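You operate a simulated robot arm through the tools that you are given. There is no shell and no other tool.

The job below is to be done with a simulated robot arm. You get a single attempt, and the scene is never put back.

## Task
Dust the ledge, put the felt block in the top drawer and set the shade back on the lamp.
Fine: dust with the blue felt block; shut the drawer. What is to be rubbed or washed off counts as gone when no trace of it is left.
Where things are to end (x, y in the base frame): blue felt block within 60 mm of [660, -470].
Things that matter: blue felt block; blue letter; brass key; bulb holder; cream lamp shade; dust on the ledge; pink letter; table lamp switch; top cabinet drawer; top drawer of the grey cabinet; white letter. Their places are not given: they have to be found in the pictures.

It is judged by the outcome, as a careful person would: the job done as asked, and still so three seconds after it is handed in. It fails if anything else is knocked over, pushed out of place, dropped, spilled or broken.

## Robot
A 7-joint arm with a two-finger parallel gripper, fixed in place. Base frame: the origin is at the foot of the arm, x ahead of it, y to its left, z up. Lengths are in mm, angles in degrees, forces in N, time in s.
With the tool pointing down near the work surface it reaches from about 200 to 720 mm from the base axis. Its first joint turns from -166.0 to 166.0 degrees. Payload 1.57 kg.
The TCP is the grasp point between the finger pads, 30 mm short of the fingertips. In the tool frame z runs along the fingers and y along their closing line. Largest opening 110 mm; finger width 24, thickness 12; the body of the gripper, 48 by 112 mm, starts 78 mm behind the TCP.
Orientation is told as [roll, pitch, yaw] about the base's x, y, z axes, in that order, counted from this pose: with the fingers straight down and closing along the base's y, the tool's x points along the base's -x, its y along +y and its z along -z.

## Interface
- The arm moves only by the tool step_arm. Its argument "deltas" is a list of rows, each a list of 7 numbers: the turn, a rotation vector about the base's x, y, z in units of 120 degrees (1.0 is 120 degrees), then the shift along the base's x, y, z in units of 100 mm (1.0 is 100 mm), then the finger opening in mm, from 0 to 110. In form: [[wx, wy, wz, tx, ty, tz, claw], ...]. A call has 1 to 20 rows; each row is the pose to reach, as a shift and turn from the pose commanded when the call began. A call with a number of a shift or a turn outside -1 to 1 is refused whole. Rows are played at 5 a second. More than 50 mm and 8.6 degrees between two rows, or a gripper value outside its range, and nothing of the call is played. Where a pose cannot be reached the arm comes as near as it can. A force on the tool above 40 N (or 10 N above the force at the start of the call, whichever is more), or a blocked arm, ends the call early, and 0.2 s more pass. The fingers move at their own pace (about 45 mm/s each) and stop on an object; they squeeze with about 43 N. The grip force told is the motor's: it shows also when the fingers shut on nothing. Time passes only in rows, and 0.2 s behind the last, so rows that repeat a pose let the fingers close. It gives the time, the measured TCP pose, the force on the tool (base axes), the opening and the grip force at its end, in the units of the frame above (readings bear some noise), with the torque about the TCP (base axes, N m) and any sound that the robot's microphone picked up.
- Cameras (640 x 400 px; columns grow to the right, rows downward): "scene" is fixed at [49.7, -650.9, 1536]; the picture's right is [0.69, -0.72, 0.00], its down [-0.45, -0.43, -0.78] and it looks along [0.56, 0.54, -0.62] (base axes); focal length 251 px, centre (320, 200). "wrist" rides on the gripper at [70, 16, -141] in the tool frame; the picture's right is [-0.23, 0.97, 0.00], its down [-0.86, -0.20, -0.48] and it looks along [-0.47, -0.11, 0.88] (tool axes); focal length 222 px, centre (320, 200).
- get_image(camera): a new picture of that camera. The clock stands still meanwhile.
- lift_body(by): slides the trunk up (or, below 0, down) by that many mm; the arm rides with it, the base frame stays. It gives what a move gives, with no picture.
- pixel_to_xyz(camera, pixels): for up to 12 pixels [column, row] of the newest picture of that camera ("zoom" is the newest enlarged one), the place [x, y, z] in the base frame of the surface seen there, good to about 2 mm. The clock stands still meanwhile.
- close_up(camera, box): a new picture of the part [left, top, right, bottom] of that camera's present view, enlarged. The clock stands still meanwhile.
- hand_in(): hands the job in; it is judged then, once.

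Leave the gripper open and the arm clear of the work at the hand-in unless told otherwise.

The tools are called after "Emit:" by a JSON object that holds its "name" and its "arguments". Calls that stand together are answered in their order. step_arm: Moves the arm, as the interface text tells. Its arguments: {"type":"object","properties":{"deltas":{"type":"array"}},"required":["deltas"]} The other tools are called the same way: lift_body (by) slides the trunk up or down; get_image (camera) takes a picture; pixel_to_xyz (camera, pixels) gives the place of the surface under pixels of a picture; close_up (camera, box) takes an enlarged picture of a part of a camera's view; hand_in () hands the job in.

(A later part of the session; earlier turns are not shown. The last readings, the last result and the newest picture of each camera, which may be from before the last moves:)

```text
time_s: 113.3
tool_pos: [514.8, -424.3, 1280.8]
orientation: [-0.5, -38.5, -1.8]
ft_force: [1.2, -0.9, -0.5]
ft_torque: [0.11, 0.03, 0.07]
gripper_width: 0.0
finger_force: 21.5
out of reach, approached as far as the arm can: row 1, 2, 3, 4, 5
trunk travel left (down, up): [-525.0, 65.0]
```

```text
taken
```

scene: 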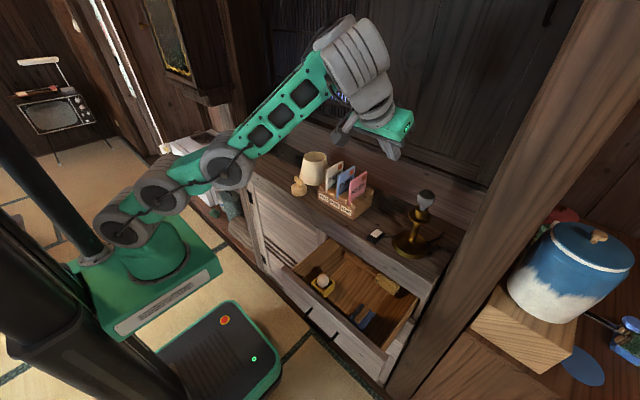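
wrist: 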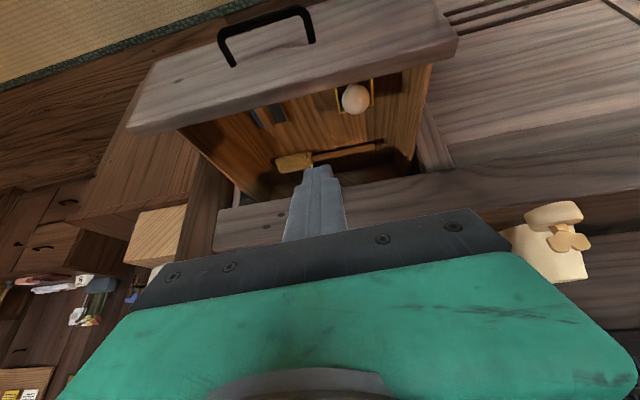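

The solver drifts when the tool's heading differs from the arm's plane. For pushing, heading doesn't matter, so I'll align the tool yaw with the arm's direction (about -38°). First I back away from above the lamp and reduce the pitch.

Emit:
{"name": "step_arm", "arguments": {"deltas": [[0, 0.05, 0, -0.2, 0.25, 0.0, 0], [0, 0.1, 0, -0.4, 0.5, 0.0, 0], [0, 0.15, 0, -0.6, 0.75, 0.0, 0], [0, 0.2, 0, -0.8, 1.0, 0.0, 0], [0, 0.25, 0, -0.8, 1.0, 0.0, 0]]}}

Emit:
{"name": "step_arm", "arguments": {"deltas": [[0, 0, -0.06, 0, 0, 0, 0], [0, 0, -0.12, 0, 0, 0, 0], [0, 0, -0.18, 0, 0, 0, 0], [0, 0, -0.24, 0, 0, 0, 0], [0, 0, -0.3, 0, 0, 0, 0], [0, 0, -0.3, 0, 0, 0, 0]]}}

Emit:
{"name": "get_image", "arguments": {"camera": "scene"}}

```text
time_s: 114.5
tool_pos: [425.5, -315.8, 1287.9]
orientation: [-1.6, -8.7, -1.3]
ft_force: [0.1, 0.3, 1.4]
ft_torque: [-0.01, -0.04, 0.01]
gripper_width: 0.0
finger_force: 21.5
trunk travel left (down, up): [-525.0, 65.0]
```

```text
time_s: 115.9
tool_pos: [426.3, -316.0, 1288.3]
orientation: [-1.6, -8.8, -37.2]
ft_force: [-1.0, -0.4, -0.2]
ft_torque: [-0.02, -0.02, 0.01]
gripper_width: 0.0
finger_force: 21.0
trunk travel left (down, up): [-525.0, 65.0]
```

```text
taken
```

scene: 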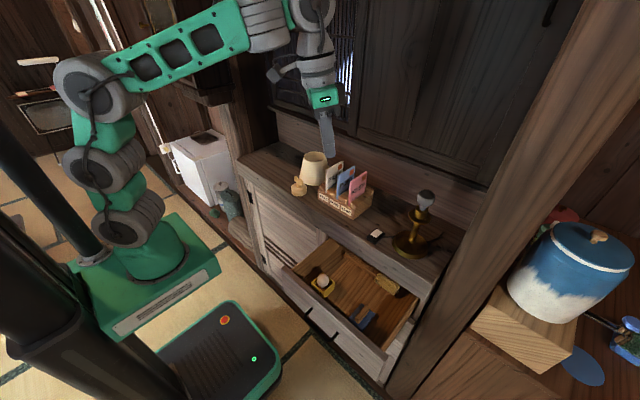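

Elbow-up posture is restored with yaw -37°. I'll push on the handle bar's front with closed fingers, leaning about 20°. First lower the trunk 200 mm here, then back off to about (240,-400) in front of the drawer.

Emit:
{"name": "lift_body", "arguments": {"by": -200}}

Emit:
{"name": "step_arm", "arguments": {"deltas": [[-0.014, -0.018, 0, -0.25, -0.1, -0.1, 0], [-0.028, -0.036, 0, -0.5, -0.2, -0.2, 0], [-0.042, -0.055, 0, -0.75, -0.3, -0.3, 0], [-0.055, -0.073, 0, -1.0, -0.4, -0.4, 0], [-0.055, -0.073, 0, -1.0, -0.4, -0.4, 0]]}}

Emit:
{"name": "get_image", "arguments": {"camera": "scene"}}

```text
time_s: 118.0
tool_pos: [427.0, -316.4, 1088.7]
orientation: [-1.6, -8.7, -37.2]
ft_force: [-0.1, -0.2, 0.2]
ft_torque: [0.0, 0.02, 0.03]
gripper_width: 0.2
finger_force: 21.1
trunk travel left (down, up): [-325.0, 265.0]
```

```text
time_s: 119.2
tool_pos: [325.1, -357.9, 1049.2]
orientation: [-1.6, -19.9, -37.2]
ft_force: [0.7, -0.2, 0.4]
ft_torque: [-0.02, -0.01, 0.02]
gripper_width: 0.0
finger_force: 21.0
trunk travel left (down, up): [-325.0, 265.0]
```

```text
taken
```

scene: 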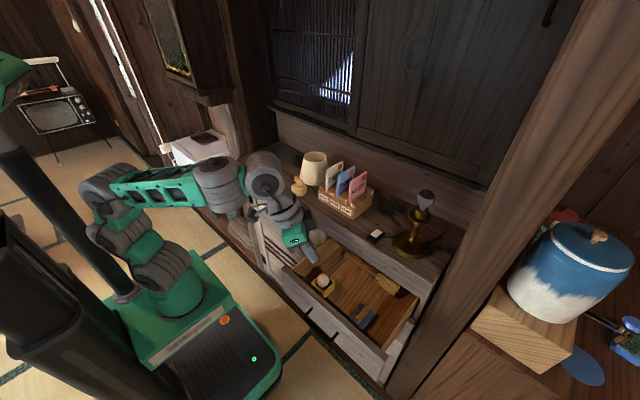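

That works well. Continuing back to about (235,-400), then descending in front of the handle.

Emit:
{"name": "step_arm", "arguments": {"deltas": [[0, 0, 0, -0.25, -0.12, 0, 0], [0, 0, 0, -0.5, -0.24, 0, 0], [0, 0, 0, -0.75, -0.36, 0, 0], [0, 0, 0, -0.9, -0.42, 0, 0], [0, 0, 0, -0.9, -0.42, 0, 0]]}}

Emit:
{"name": "step_arm", "arguments": {"deltas": [[0, 0, 0, 0, 0, -0.25, 0], [0, 0, 0, 0, 0, -0.5, 0], [0, 0, 0, 0, 0, -0.75, 0], [0, 0, 0, 0, 0, -1.0, 0], [0, 0, 0, 0, 0, -1.0, 0]]}}

Emit:
{"name": "get_image", "arguments": {"camera": "wrist"}}

Emit:
{"name": "get_image", "arguments": {"camera": "scene"}}

```text
time_s: 120.4
tool_pos: [238.0, -397.8, 1048.5]
orientation: [-1.5, -19.8, -37.2]
ft_force: [-0.1, 0.3, -0.2]
ft_torque: [-0.02, 0.02, 0.0]
gripper_width: 0.1
finger_force: 21.1
trunk travel left (down, up): [-325.0, 265.0]
```

```text
time_s: 121.6
tool_pos: [235.7, -396.6, 947.4]
orientation: [-1.5, -19.8, -37.3]
ft_force: [-0.1, -0.5, -0.4]
ft_torque: [-0.02, 0.02, 0.01]
gripper_width: 0.2
finger_force: 21.4
trunk travel left (down, up): [-325.0, 265.0]
```

```text
taken
```

wrist: 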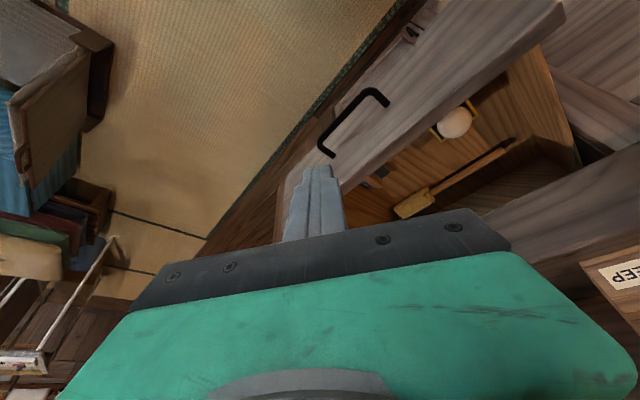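

```text
taken
```

scene: 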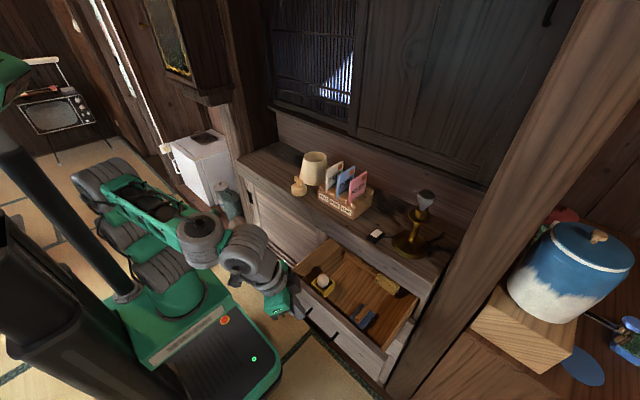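

The fingers are in front of the handle. Descending to z≈778 so the closed fingertips are at bar height.

Emit:
{"name": "step_arm", "arguments": {"deltas": [[0, 0, 0, 0, 0, -0.25, 0], [0, 0, 0, 0, 0, -0.5, 0], [0, 0, 0, 0, 0, -0.75, 0], [0, 0, 0, 0, 0, -1.0, 0]]}}

Emit:
{"name": "step_arm", "arguments": {"deltas": [[0, 0, 0, 0, 0, -0.25, 0], [0, 0, 0, 0, 0, -0.5, 0], [0, 0, 0, 0, 0, -0.69, 0], [0, 0, 0, 0, 0, -0.69, 0]]}}

Emit:
{"name": "get_image", "arguments": {"camera": "wrist"}}

Emit:
{"name": "close_up", "arguments": {"camera": "scene", "box": [200, 210, 440, 370]}}

```text
time_s: 122.6
tool_pos: [235.6, -396.6, 847.5]
orientation: [-1.6, -19.9, -37.4]
ft_force: [0.6, -0.3, -0.1]
ft_torque: [0.02, -0.01, -0.01]
gripper_width: 0.1
finger_force: 21.2
trunk travel left (down, up): [-325.0, 265.0]
```

```text
time_s: 123.6
tool_pos: [232.5, -398.4, 776.9]
orientation: [-1.5, -19.8, -37.4]
ft_force: [0.5, -0.4, 0.7]
ft_torque: [0.01, 0.01, -0.03]
gripper_width: 0.1
finger_force: 21.6
trunk travel left (down, up): [-325.0, 265.0]
```

```text
taken
```

wrist: 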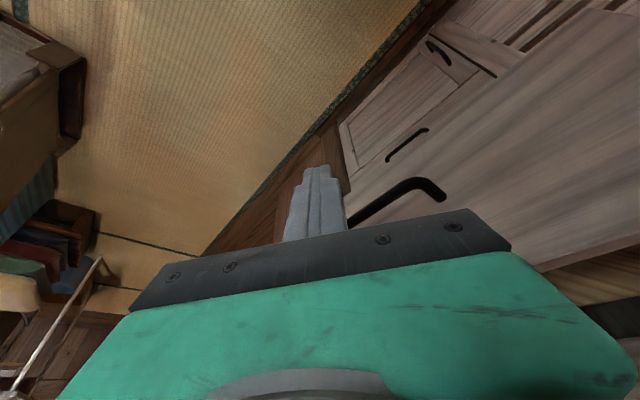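

```text
2.50 times, centred on (320, 290) of scene
```

zoom: 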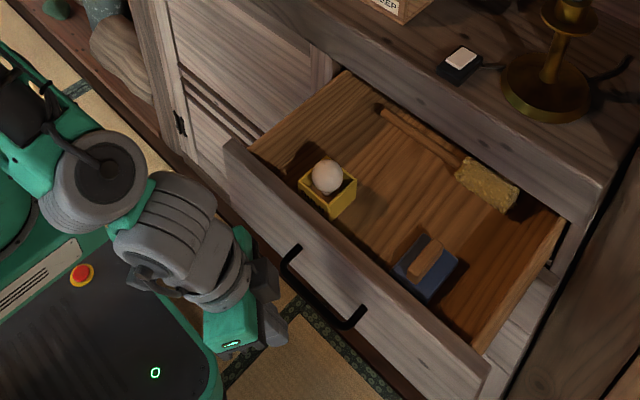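

The fingertips are just in front of the bar. Pushing slowly along +x (10 mm per row), 100 mm first.

Emit:
{"name": "step_arm", "arguments": {"deltas": [[0, 0, 0, 0.1, 0, 0, 0], [0, 0, 0, 0.2, 0, 0, 0], [0, 0, 0, 0.28, 0, 0, 0], [0, 0, 0, 0.36, 0, 0, 0], [0, 0, 0, 0.44, 0, 0, 0], [0, 0, 0, 0.52, 0, 0, 0], [0, 0, 0, 0.6, 0, 0, 0], [0, 0, 0, 0.68, 0, 0, 0], [0, 0, 0, 0.76, 0, 0, 0], [0, 0, 0, 0.84, 0, 0, 0], [0, 0, 0, 0.92, 0, 0, 0], [0, 0, 0, 1.0, 0, 0, 0]]}}

Emit:
{"name": "close_up", "arguments": {"camera": "scene", "box": [200, 210, 440, 370]}}

```text
time_s: 126.2
tool_pos: [338.3, -398.4, 778.7]
orientation: [-1.6, -19.8, -37.3]
ft_force: [-0.4, -0.6, 0.8]
ft_torque: [0.01, 0.02, -0.02]
gripper_width: 0.0
finger_force: 21.2
trunk travel left (down, up): [-325.0, 265.0]
```

```text
2.50 times, centred on (320, 290) of scene
```

zoom: 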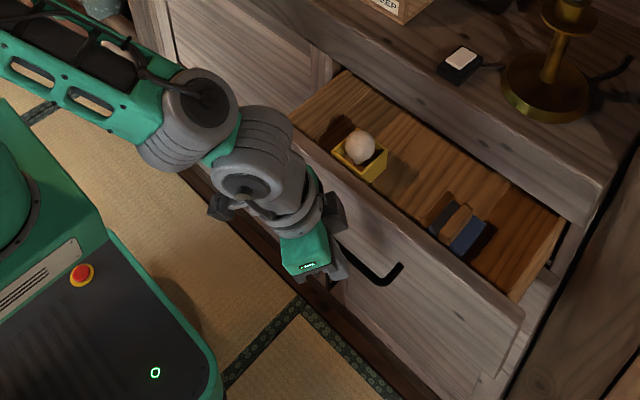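

The drawer follows smoothly and its contents stay put. Another 100 mm.

Emit:
{"name": "step_arm", "arguments": {"deltas": [[0, 0, 0, 0.08, 0, 0, 0], [0, 0, 0, 0.16, 0, 0, 0], [0, 0, 0, 0.24, 0, 0, 0], [0, 0, 0, 0.32, 0, 0, 0], [0, 0, 0, 0.4, 0, 0, 0], [0, 0, 0, 0.48, 0, 0, 0], [0, 0, 0, 0.56, 0, 0, 0], [0, 0, 0, 0.64, 0, 0, 0], [0, 0, 0, 0.72, 0, 0, 0], [0, 0, 0, 0.8, 0, 0, 0], [0, 0, 0, 0.9, 0, 0, 0], [0, 0, 0, 1.0, 0, 0, 0]]}}

Emit:
{"name": "close_up", "arguments": {"camera": "scene", "box": [240, 180, 440, 320]}}

Emit:
{"name": "pixel_to_xyz", "arguments": {"camera": "zoom", "pixels": [[500, 300], [450, 330], [420, 280], [400, 120], [340, 200]]}}

```text
time_s: 128.8
tool_pos: [438.0, -396.7, 778.2]
orientation: [-1.6, -19.7, -37.2]
ft_force: [-0.2, 0.7, 0.7]
ft_torque: [-0.01, -0.01, -0.01]
gripper_width: 0.2
finger_force: 21.5
trunk travel left (down, up): [-325.0, 265.0]
```

```text
2.86 times, centred on (340, 250) of scene
```

zoom: 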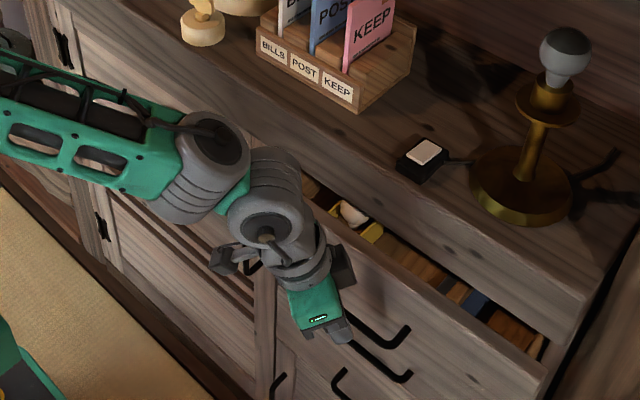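

```text
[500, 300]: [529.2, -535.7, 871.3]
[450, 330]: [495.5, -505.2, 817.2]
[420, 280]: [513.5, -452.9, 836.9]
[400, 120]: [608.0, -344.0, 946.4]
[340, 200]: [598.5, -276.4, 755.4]
```

The front is at x≈495, 56 mm to go. With this yaw the gripper body's corner would come within about 3 mm of the case front at the end, so I'll back off 30 mm, turn the yaw to about -10°, and lean to about 30° before finishing.

Emit:
{"name": "step_arm", "arguments": {"deltas": [[0, 0, 0, -0.15, 0, 0, 0], [0, 0, 0, -0.3, 0, 0, 0], [0, 0, 0.055, -0.35, 0, 0, 0], [0, 0, 0.11, -0.35, 0, 0, 0], [0, 0, 0.165, -0.35, 0, 0, 0], [0, 0, 0.225, -0.35, 0, 0, 0], [0, 0, 0.225, -0.35, 0, 0, 0]]}}

Emit:
{"name": "step_arm", "arguments": {"deltas": [[0, -0.045, 0, 0, 0, 0, 0], [0, -0.09, 0, 0, 0, 0, 0], [0, -0.09, 0, 0, 0, 0, 0]]}}

Emit:
{"name": "get_image", "arguments": {"camera": "wrist"}}

Emit:
{"name": "close_up", "arguments": {"camera": "scene", "box": [240, 180, 440, 320]}}

```text
time_s: 130.4
tool_pos: [402.5, -397.5, 779.1]
orientation: [-1.4, -19.8, -10.2]
ft_force: [0.0, 0.6, -0.5]
ft_torque: [0.0, 0.01, 0.01]
gripper_width: 0.3
finger_force: 21.2
trunk travel left (down, up): [-325.0, 265.0]
```

```text
time_s: 131.2
tool_pos: [400.1, -397.9, 779.9]
orientation: [0.7, -30.6, -11.1]
ft_force: [0.2, 0.2, -0.3]
ft_torque: [-0.01, -0.01, -0.01]
gripper_width: 0.0
finger_force: 21.2
trunk travel left (down, up): [-325.0, 265.0]
```

```text
taken
```

wrist: 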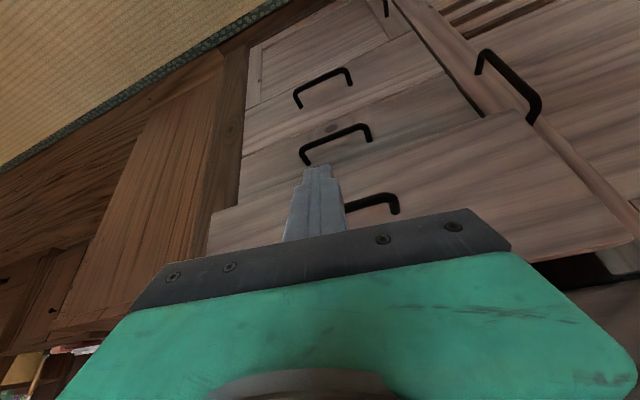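

```text
2.86 times, centred on (340, 250) of scene
```

zoom: 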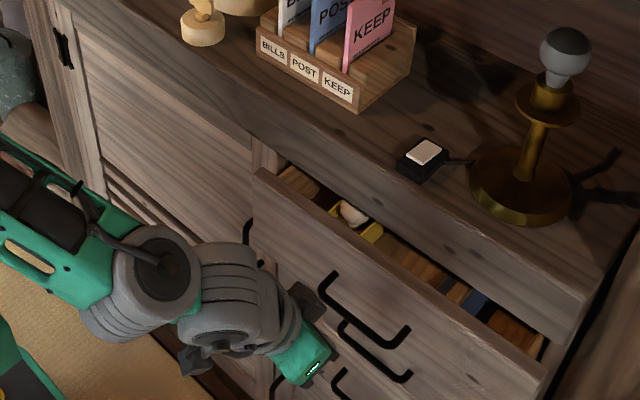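

Good clearance now. Pushing on: 33 mm free travel and then about 56 mm to close, with slower steps near the end.

Emit:
{"name": "step_arm", "arguments": {"deltas": [[0, 0, 0, 0.12, 0, 0, 0], [0, 0, 0, 0.24, 0, 0, 0], [0, 0, 0, 0.32, 0, 0, 0], [0, 0, 0, 0.4, 0, 0, 0], [0, 0, 0, 0.48, 0, 0, 0], [0, 0, 0, 0.56, 0, 0, 0], [0, 0, 0, 0.64, 0, 0, 0], [0, 0, 0, 0.72, 0, 0, 0], [0, 0, 0, 0.78, 0, 0, 0], [0, 0, 0, 0.83, 0, 0, 0], [0, 0, 0, 0.87, 0, 0, 0], [0, 0, 0, 0.87, 0, 0, 0]]}}

Emit:
{"name": "close_up", "arguments": {"camera": "scene", "box": [280, 190, 440, 300]}}

Emit:
{"name": "pixel_to_xyz", "arguments": {"camera": "zoom", "pixels": [[450, 330], [480, 380], [430, 300], [300, 250], [500, 390], [520, 350]]}}

```text
time_s: 133.8
tool_pos: [486.7, -398.0, 777.2]
orientation: [0.7, -30.4, -11.2]
ft_force: [-3.4, 4.2, -3.1]
ft_torque: [0.08, 0.16, 0.11]
gripper_width: 0.0
finger_force: 22.0
trunk travel left (down, up): [-325.0, 265.0]
```

```text
3.64 times, centred on (360, 245) of scene
```

zoom: 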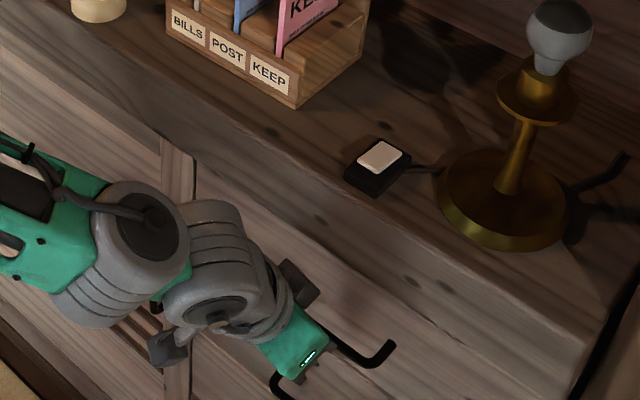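

```text
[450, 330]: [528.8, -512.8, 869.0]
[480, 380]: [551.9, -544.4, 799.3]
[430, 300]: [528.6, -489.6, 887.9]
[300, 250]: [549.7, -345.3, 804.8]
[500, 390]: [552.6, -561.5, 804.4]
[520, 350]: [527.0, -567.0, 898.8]
```

The drawer front reads x≈552, the same as at the start, so it's shut. I'll give one small extra push (3 mm) to be sure, then back away.

Emit:
{"name": "step_arm", "arguments": {"deltas": [[0, 0, 0, 0.02, 0, 0, 0], [0, 0, 0, 0.035, 0, 0, 0]]}}

Emit:
{"name": "step_arm", "arguments": {"deltas": [[0, 0, 0, -0.2, 0, 0.02, 0], [0, 0, 0, -0.5, 0, 0.1, 0], [0, 0, 0, -0.8, 0, 0.3, 0], [0, 0, 0, -0.8, 0, 0.6, 0], [0, 0, 0, -0.8, 0, 0.9, 0]]}}

Emit:
{"name": "get_image", "arguments": {"camera": "wrist"}}

Emit:
{"name": "close_up", "arguments": {"camera": "scene", "box": [280, 190, 440, 300]}}

Emit:
{"name": "pixel_to_xyz", "arguments": {"camera": "zoom", "pixels": [[480, 380], [500, 390], [330, 330], [280, 220]]}}

```text
time_s: 134.4
tool_pos: [488.2, -397.5, 778.8]
orientation: [0.8, -30.3, -11.4]
ft_force: [-32.3, 7.9, 1.9]
ft_torque: [0.13, 0.46, 0.42]
gripper_width: 0.0
finger_force: 21.8
trunk travel left (down, up): [-325.0, 265.0]
```

```text
time_s: 135.6
tool_pos: [412.6, -398.9, 867.9]
orientation: [0.7, -30.4, -11.1]
ft_force: [-1.1, 1.0, -0.3]
ft_torque: [-0.02, -0.02, -0.01]
gripper_width: 0.1
finger_force: 20.9
trunk travel left (down, up): [-325.0, 265.0]
```

```text
taken
```

wrist: 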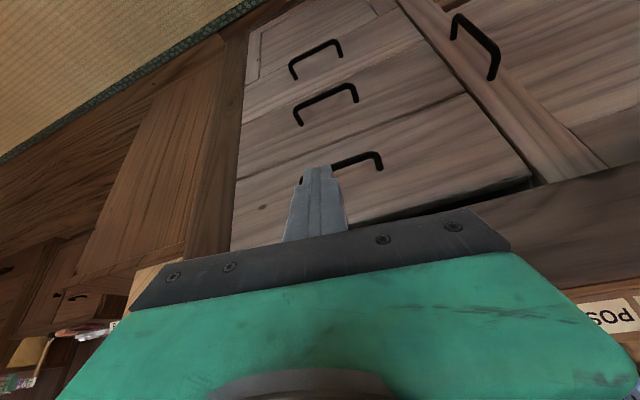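

```text
3.64 times, centred on (360, 245) of scene
```

zoom: 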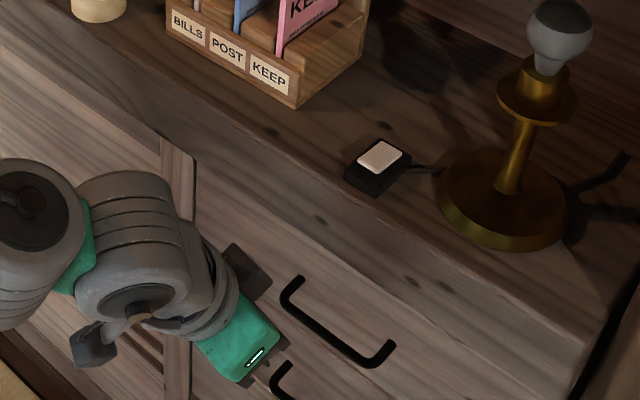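

```text
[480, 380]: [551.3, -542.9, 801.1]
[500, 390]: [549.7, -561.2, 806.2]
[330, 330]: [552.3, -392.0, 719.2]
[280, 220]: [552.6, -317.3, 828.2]
```

The drawer is shut: force rose to 32 N at the stop, and the front is at x≈551.5. Now the shade. I'll raise the trunk and turn toward the lamp to measure the bulb and holder up close.

Emit:
{"name": "lift_body", "arguments": {"by": 200}}

Emit:
{"name": "step_arm", "arguments": {"deltas": [[0, 0, -0.045, 0, 0.1, 0.25, 0], [0, 0, -0.09, 0, 0.2, 0.5, 0], [0, 0, -0.135, 0, 0.3, 0.75, 0], [0, 0, -0.18, 0, 0.4, 1.0, 0], [0, 0, -0.22, 0, 0.4, 1.0, 0], [0, 0, -0.22, 0, 0.4, 1.0, 0]]}}

Emit:
{"name": "get_image", "arguments": {"camera": "wrist"}}

Emit:
{"name": "get_image", "arguments": {"camera": "scene"}}

```text
time_s: 137.8
tool_pos: [412.5, -398.1, 1069.7]
orientation: [0.7, -30.4, -11.2]
ft_force: [-0.4, -0.3, 0.1]
ft_torque: [0.02, 0.0, 0.0]
gripper_width: 0.0
finger_force: 21.1
trunk travel left (down, up): [-525.0, 65.0]
```

```text
time_s: 139.2
tool_pos: [411.4, -359.9, 1168.6]
orientation: [0.8, -30.4, -37.7]
ft_force: [-0.1, -0.3, 0.1]
ft_torque: [-0.02, -0.01, -0.02]
gripper_width: 0.2
finger_force: 21.2
trunk travel left (down, up): [-525.0, 65.0]
```

```text
taken
```

wrist: 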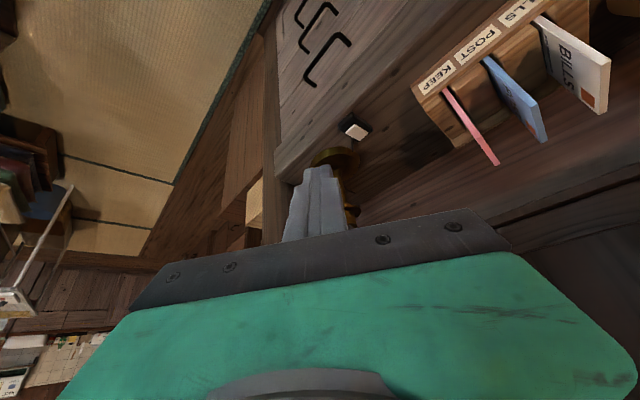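

```text
taken
```

scene: 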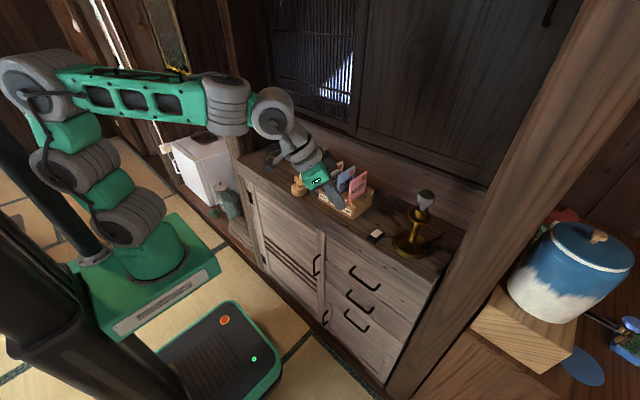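

The lamp is hidden behind the closed fingers at about (335,185). Opening the fingers wide will let me see it between them.

Emit:
{"name": "step_arm", "arguments": {"deltas": [[0, 0, 0, -0.1, 0.05, 0.2, 30], [0, 0, 0, -0.2, 0.1, 0.4, 60], [0, 0, 0, -0.2, 0.1, 0.4, 90], [0, 0, 0, -0.2, 0.1, 0.4, 110], [0, 0, 0, -0.2, 0.1, 0.4, 110], [0, 0, 0, -0.2, 0.1, 0.4, 110]]}}

Emit:
{"name": "get_image", "arguments": {"camera": "wrist"}}

Emit:
{"name": "close_up", "arguments": {"camera": "wrist", "box": [290, 130, 386, 220]}}

```text
time_s: 140.6
tool_pos: [394.4, -348.6, 1207.2]
orientation: [0.7, -30.4, -37.7]
ft_force: [0.3, -0.4, 0.2]
ft_torque: [-0.03, -0.01, -0.02]
gripper_width: 109.9
finger_force: 0.2
trunk travel left (down, up): [-525.0, 65.0]
```

```text
taken
```

wrist: 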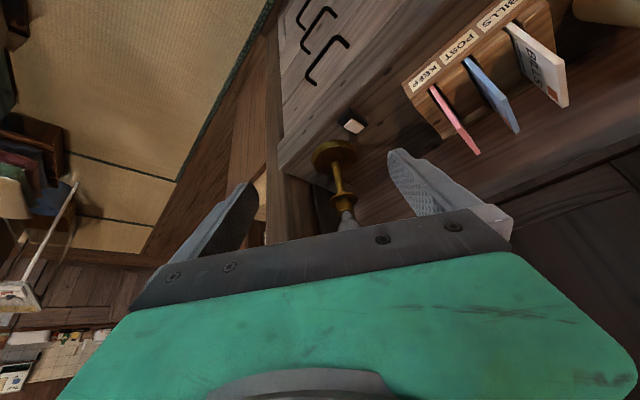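

```text
4.44 times, centred on (338, 175) of wrist
```

zoom: 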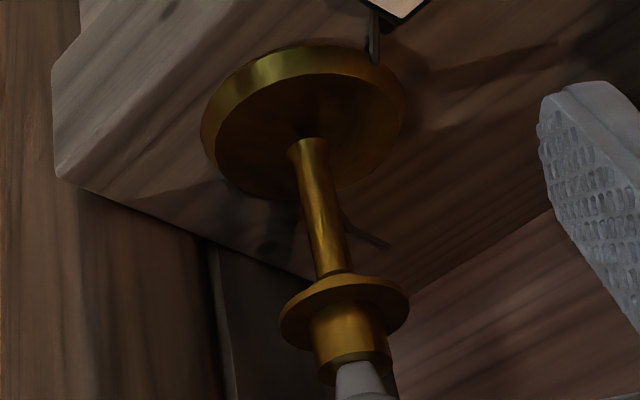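

The bulb itself is just cut off at the bottom. I'll move a bit forward and up toward the lamp (still well short of it) for a better view.

Emit:
{"name": "step_arm", "arguments": {"deltas": [[0, 0, 0, 0.25, -0.2, 0.2, 110], [0, 0, 0, 0.5, -0.4, 0.4, 110], [0, 0, 0, 0.75, -0.6, 0.6, 110], [0, 0, 0, 0.75, -0.6, 0.6, 110]]}}

Emit:
{"name": "get_image", "arguments": {"camera": "wrist"}}

Emit:
{"name": "close_up", "arguments": {"camera": "wrist", "box": [270, 110, 390, 220]}}

```text
time_s: 141.6
tool_pos: [470.6, -407.4, 1267.6]
orientation: [0.7, -30.4, -37.6]
ft_force: [0.0, -0.3, -0.3]
ft_torque: [-0.02, 0.0, 0.01]
gripper_width: 110.2
finger_force: 0.1
trunk travel left (down, up): [-525.0, 65.0]
```

```text
taken
```

wrist: 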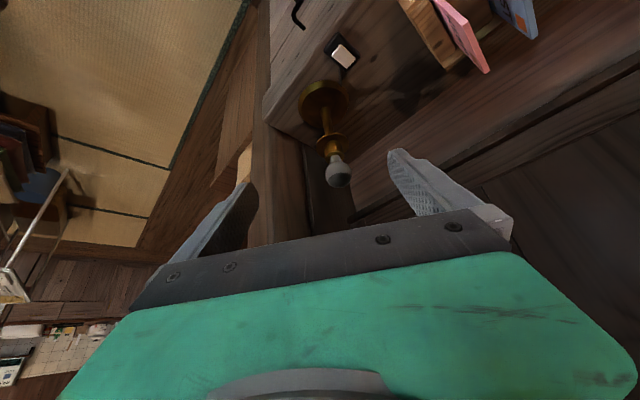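

```text
3.64 times, centred on (330, 165) of wrist
```

zoom: 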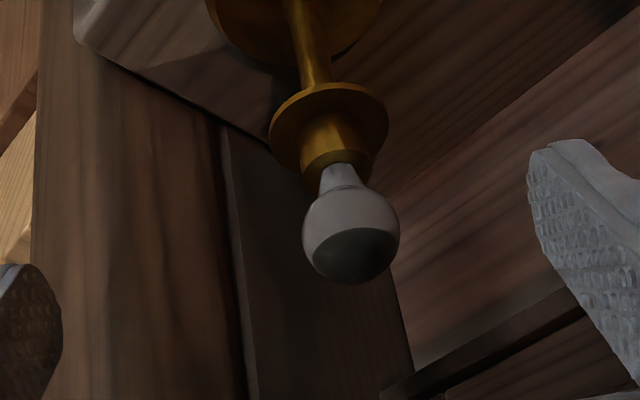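

The bulb (r≈22 mm) and holder disc are clearly visible. I'll measure points on the disc edge, collar, and bulb.

Emit:
{"name": "pixel_to_xyz", "arguments": {"camera": "zoom", "pixels": [[273, 130], [330, 86], [384, 120], [285, 100], [370, 95], [385, 145], [278, 150], [350, 260], [305, 235], [397, 230], [350, 200], [352, 280]]}}

Emit:
{"name": "pixel_to_xyz", "arguments": {"camera": "zoom", "pixels": [[303, 165], [370, 165], [335, 155], [310, 180], [368, 178], [350, 250], [330, 240], [380, 240], [350, 220], [360, 275], [335, 275], [355, 265]]}}

Emit:
{"name": "pixel_to_xyz", "arguments": {"camera": "wrist", "pixels": [[450, 20], [488, 70], [535, 37], [500, 5], [430, 30]]}}

```text
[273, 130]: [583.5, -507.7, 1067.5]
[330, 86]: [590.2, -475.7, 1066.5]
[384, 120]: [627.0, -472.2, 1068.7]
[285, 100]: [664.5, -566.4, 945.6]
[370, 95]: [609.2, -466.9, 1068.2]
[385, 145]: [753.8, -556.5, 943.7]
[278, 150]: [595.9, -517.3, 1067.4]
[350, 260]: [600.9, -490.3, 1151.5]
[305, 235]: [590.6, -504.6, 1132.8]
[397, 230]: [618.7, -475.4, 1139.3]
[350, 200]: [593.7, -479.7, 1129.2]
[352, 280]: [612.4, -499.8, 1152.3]
```

```text
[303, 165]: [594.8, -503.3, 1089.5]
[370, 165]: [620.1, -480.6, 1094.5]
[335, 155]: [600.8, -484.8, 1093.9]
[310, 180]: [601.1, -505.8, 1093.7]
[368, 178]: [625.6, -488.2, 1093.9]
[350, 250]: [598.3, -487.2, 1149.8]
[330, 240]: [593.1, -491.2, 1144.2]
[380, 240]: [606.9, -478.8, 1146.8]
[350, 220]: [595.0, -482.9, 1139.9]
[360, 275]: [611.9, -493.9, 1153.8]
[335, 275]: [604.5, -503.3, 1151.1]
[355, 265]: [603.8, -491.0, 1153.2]
```

```text
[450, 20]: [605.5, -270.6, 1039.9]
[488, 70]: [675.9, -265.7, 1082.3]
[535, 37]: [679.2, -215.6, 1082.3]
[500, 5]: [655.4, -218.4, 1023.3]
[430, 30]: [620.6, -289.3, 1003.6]
```

Lamp axis is about (609.3,-494.3), disc z≈1068, bulb top z≈1154, letter tops z≈1083. Now I'll carry the empty gripper back left toward the shade at z≈1267, turning the yaw with the arm.

Emit:
{"name": "step_arm", "arguments": {"deltas": [[0, 0, 0.03, 0, 0.33, 0, 60], [0, 0, 0.06, 0, 0.66, 0, 60], [0, 0, 0.083, 0, 1.0, 0, 60]]}}

Emit:
{"name": "step_arm", "arguments": {"deltas": [[0, 0, 0.03, 0.03, 0.33, 0, 60], [0, 0, 0.06, 0.06, 0.66, 0, 60], [0, 0, 0.083, 0.1, 1.0, 0, 60]]}}

Emit:
{"name": "step_arm", "arguments": {"deltas": [[0, 0, 0.03, 0.06, 0.33, 0, 60], [0, 0, 0.06, 0.12, 0.66, 0, 60], [0, 0, 0.083, 0.2, 1.0, 0, 60]]}}

Emit:
{"name": "step_arm", "arguments": {"deltas": [[0, 0, 0.03, 0.06, 0.33, 0, 60], [0, 0, 0.06, 0.12, 0.66, 0, 60], [0, 0, 0.08, 0.2, 1.0, 0, 60], [0, 0, 0.08, 0.2, 1.0, 0, 60]]}}

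Emit:
{"name": "get_image", "arguments": {"camera": "wrist"}}

```text
time_s: 142.4
tool_pos: [469.1, -308.3, 1266.3]
orientation: [0.7, -30.4, -27.7]
ft_force: [-0.3, 0.7, 0.1]
ft_torque: [0.01, 0.02, 0.0]
gripper_width: 59.9
finger_force: 0.1
trunk travel left (down, up): [-525.0, 65.0]
```

```text
time_s: 143.2
tool_pos: [474.6, -208.9, 1269.0]
orientation: [0.6, -30.4, -17.6]
ft_force: [-0.7, -0.1, 0.1]
ft_torque: [0.01, -0.01, -0.03]
gripper_width: 59.9
finger_force: 0.0
trunk travel left (down, up): [-525.0, 65.0]
```

```text
time_s: 144.0
tool_pos: [496.8, -108.3, 1268.6]
orientation: [0.7, -30.4, -7.6]
ft_force: [-0.8, -0.5, -0.7]
ft_torque: [0.01, -0.01, -0.02]
gripper_width: 60.2
finger_force: 0.0
trunk travel left (down, up): [-525.0, 65.0]
```

```text
time_s: 145.0
tool_pos: [517.6, -7.3, 1268.7]
orientation: [0.6, -30.4, 1.9]
ft_force: [-0.3, -0.1, 0.1]
ft_torque: [-0.01, 0.03, 0.02]
gripper_width: 60.2
finger_force: 0.1
trunk travel left (down, up): [-525.0, 65.0]
```

```text
taken
```

wrist: 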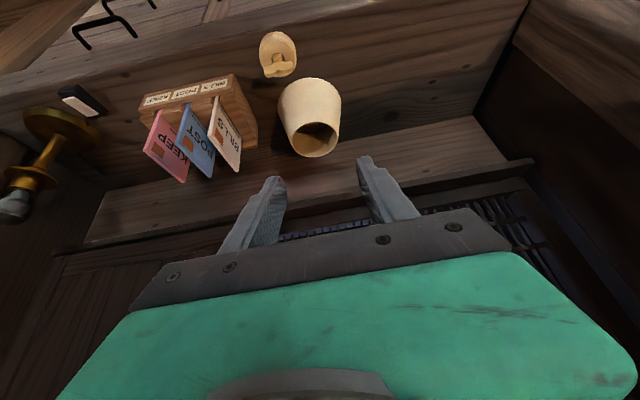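

The shade is in view at (312,118). Zooming in to measure its rim precisely.

Emit:
{"name": "close_up", "arguments": {"camera": "wrist", "box": [264, 70, 360, 166]}}

Emit:
{"name": "pixel_to_xyz", "arguments": {"camera": "zoom", "pixels": [[200, 290], [195, 270], [230, 225], [300, 208], [370, 230], [392, 280], [360, 340], [300, 362], [240, 345], [215, 320], [260, 214], [340, 214]]}}

```text
4.17 times, centred on (312, 118) of wrist
```

zoom: 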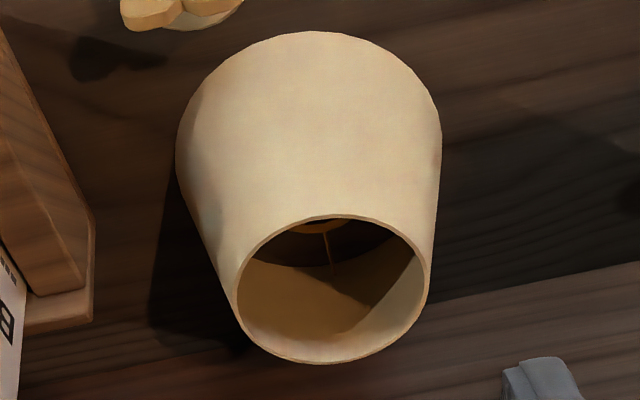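

```text
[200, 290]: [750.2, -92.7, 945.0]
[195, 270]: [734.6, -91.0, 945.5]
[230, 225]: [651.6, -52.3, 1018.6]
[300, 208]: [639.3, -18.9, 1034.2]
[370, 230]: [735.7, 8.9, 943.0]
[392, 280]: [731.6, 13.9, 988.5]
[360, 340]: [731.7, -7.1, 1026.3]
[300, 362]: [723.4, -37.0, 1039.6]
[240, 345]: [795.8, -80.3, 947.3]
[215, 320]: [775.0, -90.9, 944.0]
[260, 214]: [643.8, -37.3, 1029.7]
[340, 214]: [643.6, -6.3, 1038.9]
```

I'll sample points right on the rim ellipse.

Emit:
{"name": "pixel_to_xyz", "arguments": {"camera": "zoom", "pixels": [[236, 288], [427, 265], [330, 217], [312, 361], [275, 231], [385, 229], [413, 318], [262, 342], [370, 350], [245, 265], [414, 248], [428, 280]]}}

```text
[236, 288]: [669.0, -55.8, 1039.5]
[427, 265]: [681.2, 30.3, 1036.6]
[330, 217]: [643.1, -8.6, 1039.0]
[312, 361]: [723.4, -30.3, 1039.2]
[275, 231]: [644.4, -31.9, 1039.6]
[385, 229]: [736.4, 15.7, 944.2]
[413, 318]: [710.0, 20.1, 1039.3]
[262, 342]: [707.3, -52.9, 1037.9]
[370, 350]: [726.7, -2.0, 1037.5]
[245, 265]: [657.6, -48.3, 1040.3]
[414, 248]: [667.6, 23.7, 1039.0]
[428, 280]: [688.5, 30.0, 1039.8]
```

The rim circle is centred at (685.3,-15) with r≈43.5 and z 1039.5. I'll pinch its left wall, with the tool pitched 40° forward and rolled about 14.5° to match the wall's slope. Moving to the pre-grasp orientation and position.

Emit:
{"name": "step_arm", "arguments": {"deltas": [[0, -0.027, 0, 0.24, 0.02, -0.26, 30], [0, -0.053, 0, 0.48, 0.05, -0.52, 30], [0, -0.08, 0, 0.72, 0.07, -0.79, 30], [0, -0.08, 0, 0.72, 0.07, -0.79, 30]]}}

Emit:
{"name": "step_arm", "arguments": {"deltas": [[0.039, 0, 0, 0.12, 0.03, -0.28, 30], [0.078, 0, 0, 0.25, 0.07, -0.56, 30], [0.117, 0, 0, 0.38, 0.1, -0.86, 30], [0.117, 0, 0, 0.38, 0.1, -0.86, 30]]}}

Emit:
{"name": "get_image", "arguments": {"camera": "wrist"}}

Emit:
{"name": "close_up", "arguments": {"camera": "scene", "box": [220, 90, 380, 200]}}

```text
time_s: 146.0
tool_pos: [589.7, -0.8, 1189.2]
orientation: [0.2, -40.0, 2.1]
ft_force: [1.2, -0.2, -1.1]
ft_torque: [0.02, -0.02, 0.0]
gripper_width: 30.0
finger_force: 0.0
trunk travel left (down, up): [-525.0, 65.0]
```

```text
time_s: 147.0
tool_pos: [626.5, 9.2, 1102.9]
orientation: [18.5, -39.1, -9.5]
ft_force: [-0.1, -0.1, 0.1]
ft_torque: [-0.01, -0.01, 0.01]
gripper_width: 30.1
finger_force: 0.0
trunk travel left (down, up): [-525.0, 65.0]
```

```text
taken
```

wrist: 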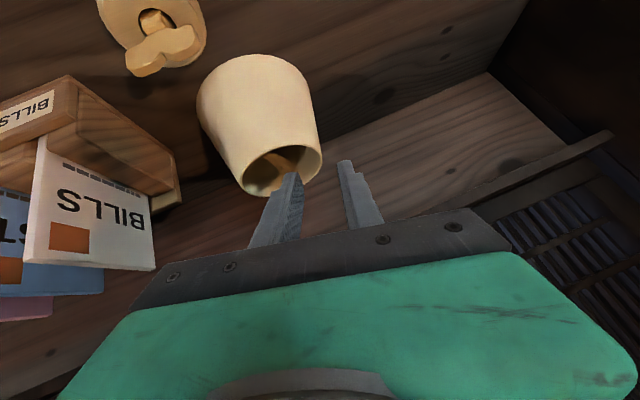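

```text
3.64 times, centred on (300, 145) of scene
```

zoom: 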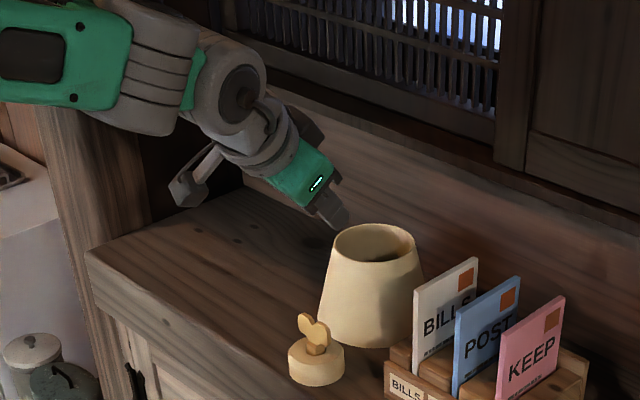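

Orientation matches the plan, and the rim's near-left wall at (321,160) lies between the two fingers. Advancing 50 mm along the tool axis, then checking.

Emit:
{"name": "step_arm", "arguments": {"deltas": [[0, 0, 0, 0.11, 0.04, -0.12, 30], [0, 0, 0, 0.22, 0.075, -0.245, 30], [0, 0, 0, 0.33, 0.111, -0.365, 30], [0, 0, 0, 0.33, 0.111, -0.365, 30]]}}

Emit:
{"name": "close_up", "arguments": {"camera": "wrist", "box": [220, 90, 420, 230]}}

Emit:
{"name": "close_up", "arguments": {"camera": "scene", "box": [280, 120, 360, 180]}}

```text
time_s: 148.0
tool_pos: [659.4, 19.8, 1064.9]
orientation: [18.5, -39.1, -9.5]
ft_force: [-0.1, 0.9, -0.6]
ft_torque: [-0.03, -0.02, 0.0]
gripper_width: 30.1
finger_force: 0.1
trunk travel left (down, up): [-525.0, 65.0]
```

```text
2.86 times, centred on (320, 160) of wrist
```

zoom: 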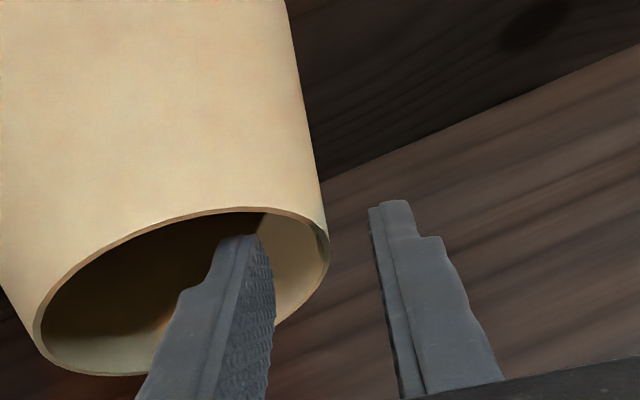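

```text
6.67 times, centred on (320, 150) of scene
```

zoom: 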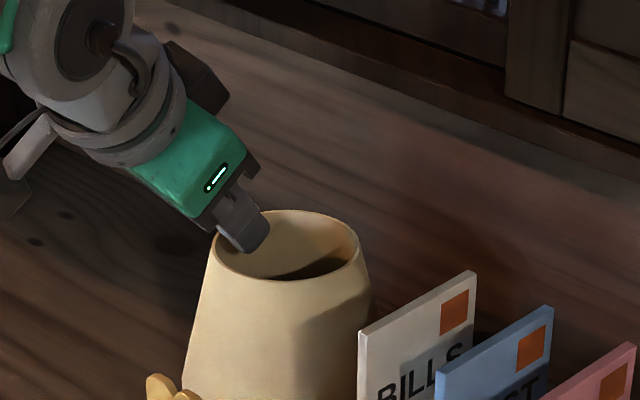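

The inner finger is over the opening and the outer finger is outside the wall. Advancing the last 27 mm.

Emit:
{"name": "step_arm", "arguments": {"deltas": [[0, 0, 0, 0.07, 0.024, -0.07, 30], [0, 0, 0, 0.14, 0.048, -0.14, 30], [0, 0, 0, 0.199, 0.072, -0.202, 30], [0, 0, 0, 0.199, 0.072, -0.202, 30]]}}

Emit:
{"name": "close_up", "arguments": {"camera": "wrist", "box": [220, 90, 420, 230]}}

Emit:
{"name": "close_up", "arguments": {"camera": "scene", "box": [280, 120, 360, 180]}}

```text
time_s: 149.0
tool_pos: [680.9, 25.5, 1045.9]
orientation: [18.4, -39.0, -9.5]
ft_force: [-0.5, -1.1, -0.3]
ft_torque: [0.03, 0.01, -0.03]
gripper_width: 30.1
finger_force: 0.0
trunk travel left (down, up): [-525.0, 65.0]
```

```text
2.86 times, centred on (320, 160) of wrist
```

zoom: 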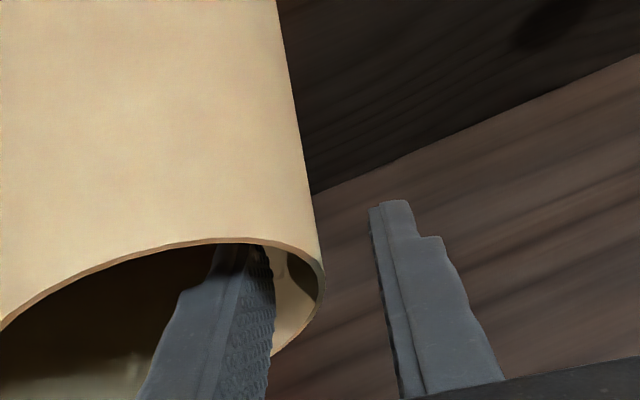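

```text
6.67 times, centred on (320, 150) of scene
```

zoom: 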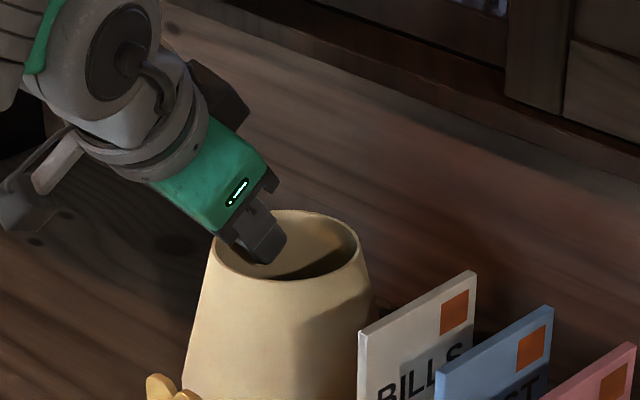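

The wall sits midway between the pads. Closing gently on it.

Emit:
{"name": "step_arm", "arguments": {"deltas": [[0, 0, 0, 0, 0, 0, 22], [0, 0, 0, 0, 0, 0, 16], [0, 0, 0, 0, 0, 0, 10], [0, 0, 0, 0, 0, 0, 6], [0, 0, 0, 0, 0, 0, 2], [0, 0, 0, 0, 0, 0, 0], [0, 0, 0, 0, 0, 0, 0]]}}

Emit:
{"name": "close_up", "arguments": {"camera": "wrist", "box": [220, 90, 420, 230]}}

Emit:
{"name": "close_up", "arguments": {"camera": "scene", "box": [270, 120, 366, 195]}}

```text
time_s: 150.6
tool_pos: [681.1, 26.9, 1047.2]
orientation: [18.5, -39.1, -9.4]
ft_force: [-0.5, 0.3, 2.3]
ft_torque: [0.1, 0.05, -0.05]
gripper_width: 10.3
finger_force: 28.7
trunk travel left (down, up): [-525.0, 65.0]
```

```text
2.86 times, centred on (320, 160) of wrist
```

zoom: 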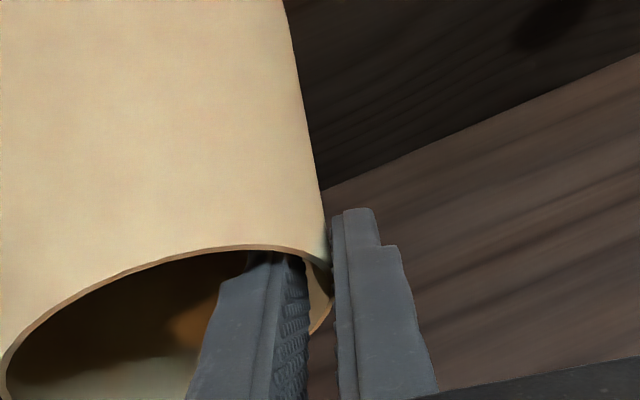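

```text
5.33 times, centred on (318, 158) of scene
```

zoom: 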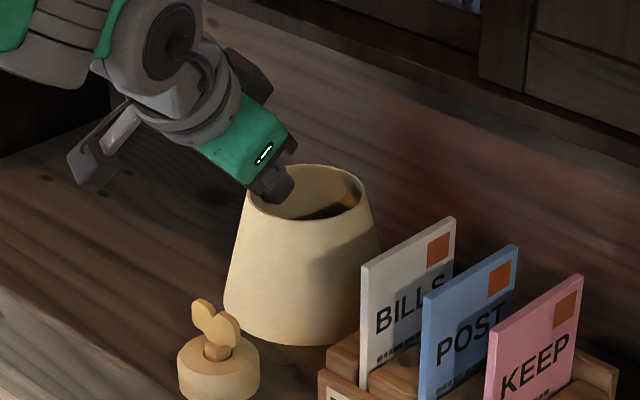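

The fingers stopped at 10.3 mm with 28.7 N on the wall. I'll make a small test lift of 20 mm and check that the shade hangs level.

Emit:
{"name": "step_arm", "arguments": {"deltas": [[0, 0, 0, 0, 0, 0.05, 0], [0, 0, 0, 0, 0, 0.12, 0], [0, 0, 0, 0, 0, 0.2, 0], [0, 0, 0, 0, 0, 0.2, 0]]}}

Emit:
{"name": "close_up", "arguments": {"camera": "scene", "box": [270, 120, 366, 195]}}

Emit:
{"name": "get_image", "arguments": {"camera": "wrist"}}

```text
time_s: 151.6
tool_pos: [680.6, 26.7, 1066.7]
orientation: [18.5, -39.1, -9.5]
ft_force: [-0.5, 0.4, -0.8]
ft_torque: [0.03, 0.01, -0.02]
gripper_width: 10.3
finger_force: 28.2
trunk travel left (down, up): [-525.0, 65.0]
```

```text
5.33 times, centred on (318, 158) of scene
```

zoom: 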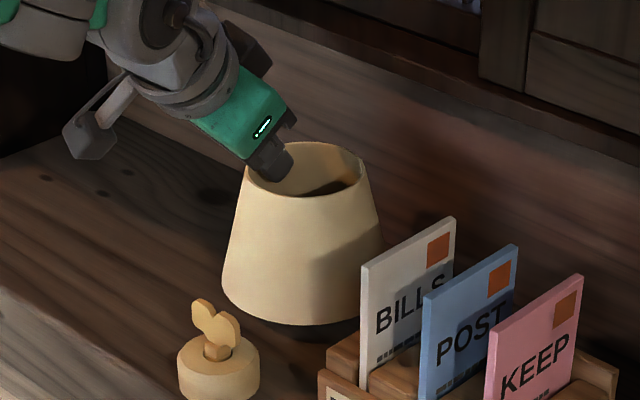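

```text
taken
```

wrist: 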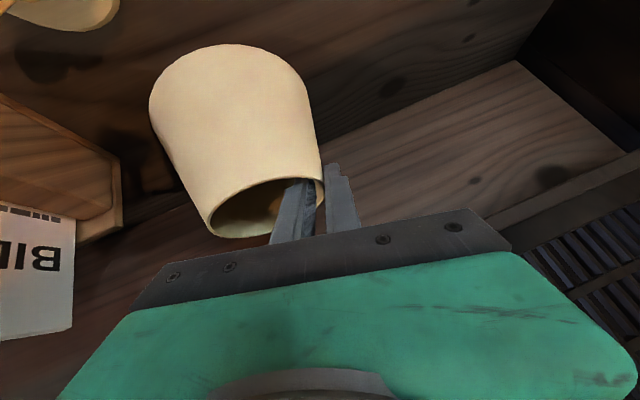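

The shade is lifted. I'll check levelness by measuring rim points in the scene and wrist views.

Emit:
{"name": "close_up", "arguments": {"camera": "scene", "box": [300, 135, 348, 165]}}

Emit:
{"name": "pixel_to_xyz", "arguments": {"camera": "zoom", "pixels": [[225, 155], [270, 98], [340, 100], [410, 145], [425, 190], [390, 225], [320, 243], [260, 232], [215, 185], [300, 94], [380, 118], [360, 238]]}}

Emit:
{"name": "close_up", "arguments": {"camera": "wrist", "box": [140, 30, 360, 250]}}

Emit:
{"name": "pixel_to_xyz", "arguments": {"camera": "zoom", "pixels": [[115, 300], [110, 320], [125, 340], [170, 360], [220, 355], [290, 270], [200, 268], [160, 280], [270, 262], [130, 345], [240, 345], [305, 262]]}}

```text
13.33 times, centred on (324, 150) of scene
```

zoom: 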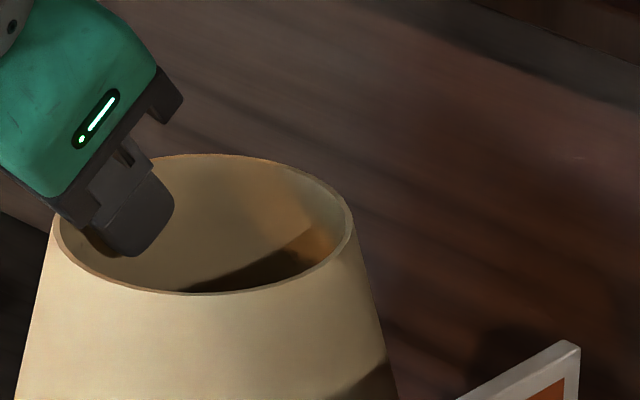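

```text
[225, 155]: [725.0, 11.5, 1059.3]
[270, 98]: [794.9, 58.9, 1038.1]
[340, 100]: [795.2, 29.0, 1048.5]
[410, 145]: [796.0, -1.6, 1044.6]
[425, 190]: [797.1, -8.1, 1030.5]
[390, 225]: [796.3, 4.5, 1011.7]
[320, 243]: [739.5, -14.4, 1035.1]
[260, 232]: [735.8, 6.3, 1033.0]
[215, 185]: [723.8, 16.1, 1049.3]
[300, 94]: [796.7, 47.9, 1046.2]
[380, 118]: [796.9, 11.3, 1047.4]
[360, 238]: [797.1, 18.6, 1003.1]
```

```text
1.82 times, centred on (250, 140) of wrist
```

zoom: 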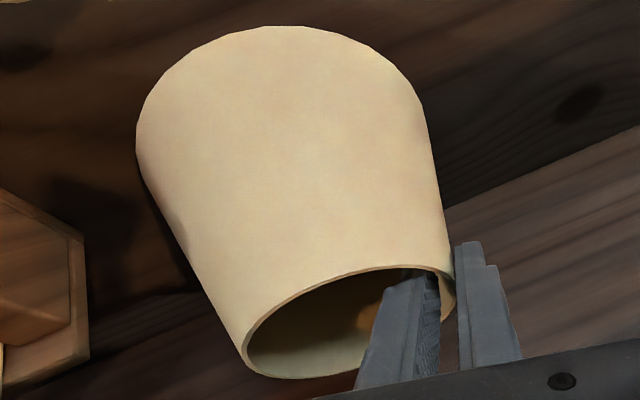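

```text
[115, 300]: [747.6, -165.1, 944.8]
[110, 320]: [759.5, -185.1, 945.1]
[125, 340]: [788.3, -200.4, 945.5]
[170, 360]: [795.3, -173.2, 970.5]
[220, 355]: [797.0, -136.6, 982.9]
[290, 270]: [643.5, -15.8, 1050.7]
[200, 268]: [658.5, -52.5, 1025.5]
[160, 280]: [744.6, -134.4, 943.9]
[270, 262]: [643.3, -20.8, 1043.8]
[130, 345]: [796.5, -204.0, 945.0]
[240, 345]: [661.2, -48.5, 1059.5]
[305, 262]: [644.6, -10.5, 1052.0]
```

I'll resample, this time directly on the rim ellipse in both views.

Emit:
{"name": "close_up", "arguments": {"camera": "scene", "box": [300, 135, 348, 165]}}

Emit:
{"name": "pixel_to_xyz", "arguments": {"camera": "zoom", "pixels": [[55, 222], [180, 156], [230, 156], [290, 168], [330, 190], [352, 222], [335, 260], [290, 283], [200, 294], [130, 282], [80, 261], [60, 240]]}}

Emit:
{"name": "close_up", "arguments": {"camera": "wrist", "box": [140, 30, 360, 250]}}

Emit:
{"name": "pixel_to_xyz", "arguments": {"camera": "zoom", "pixels": [[246, 348], [262, 322], [300, 291], [340, 274], [380, 267], [410, 266], [436, 268], [452, 285], [300, 377], [260, 368], [340, 372], [272, 310]]}}

```text
13.33 times, centred on (324, 150) of scene
```

zoom: 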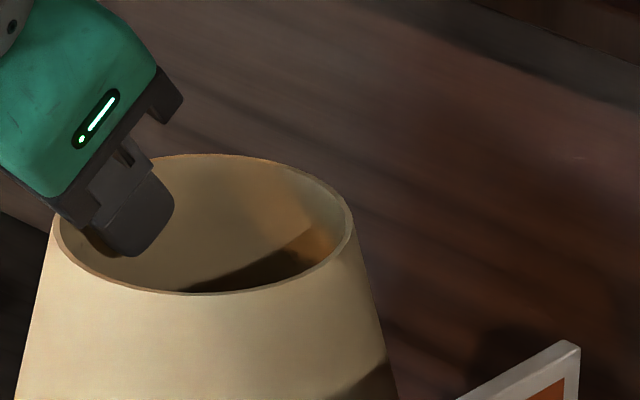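

```text
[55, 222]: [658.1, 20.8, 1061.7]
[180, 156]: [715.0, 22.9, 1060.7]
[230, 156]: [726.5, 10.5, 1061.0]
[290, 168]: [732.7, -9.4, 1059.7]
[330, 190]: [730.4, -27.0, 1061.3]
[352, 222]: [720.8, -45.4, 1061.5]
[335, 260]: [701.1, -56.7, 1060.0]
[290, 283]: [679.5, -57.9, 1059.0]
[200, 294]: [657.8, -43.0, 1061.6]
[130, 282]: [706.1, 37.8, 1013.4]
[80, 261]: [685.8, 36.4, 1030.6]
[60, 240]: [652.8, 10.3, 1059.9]
```

```text
1.82 times, centred on (250, 140) of wrist
```

zoom: 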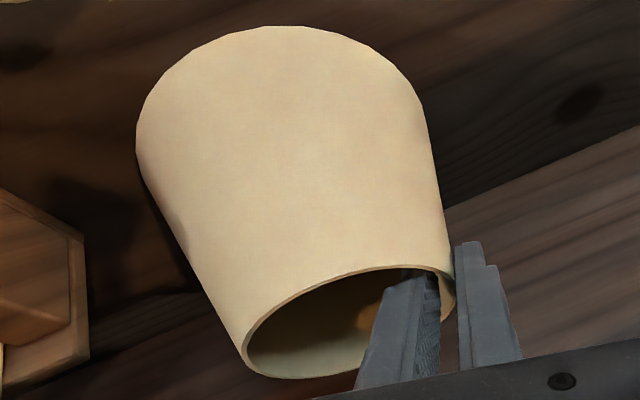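

```text
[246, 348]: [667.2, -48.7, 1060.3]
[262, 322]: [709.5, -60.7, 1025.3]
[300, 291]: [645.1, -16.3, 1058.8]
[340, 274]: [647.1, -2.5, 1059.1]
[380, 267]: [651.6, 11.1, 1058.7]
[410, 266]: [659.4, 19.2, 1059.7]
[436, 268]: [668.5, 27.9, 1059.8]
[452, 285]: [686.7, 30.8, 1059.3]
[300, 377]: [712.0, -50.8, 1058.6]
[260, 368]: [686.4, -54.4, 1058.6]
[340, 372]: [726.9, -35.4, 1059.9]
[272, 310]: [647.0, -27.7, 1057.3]
```

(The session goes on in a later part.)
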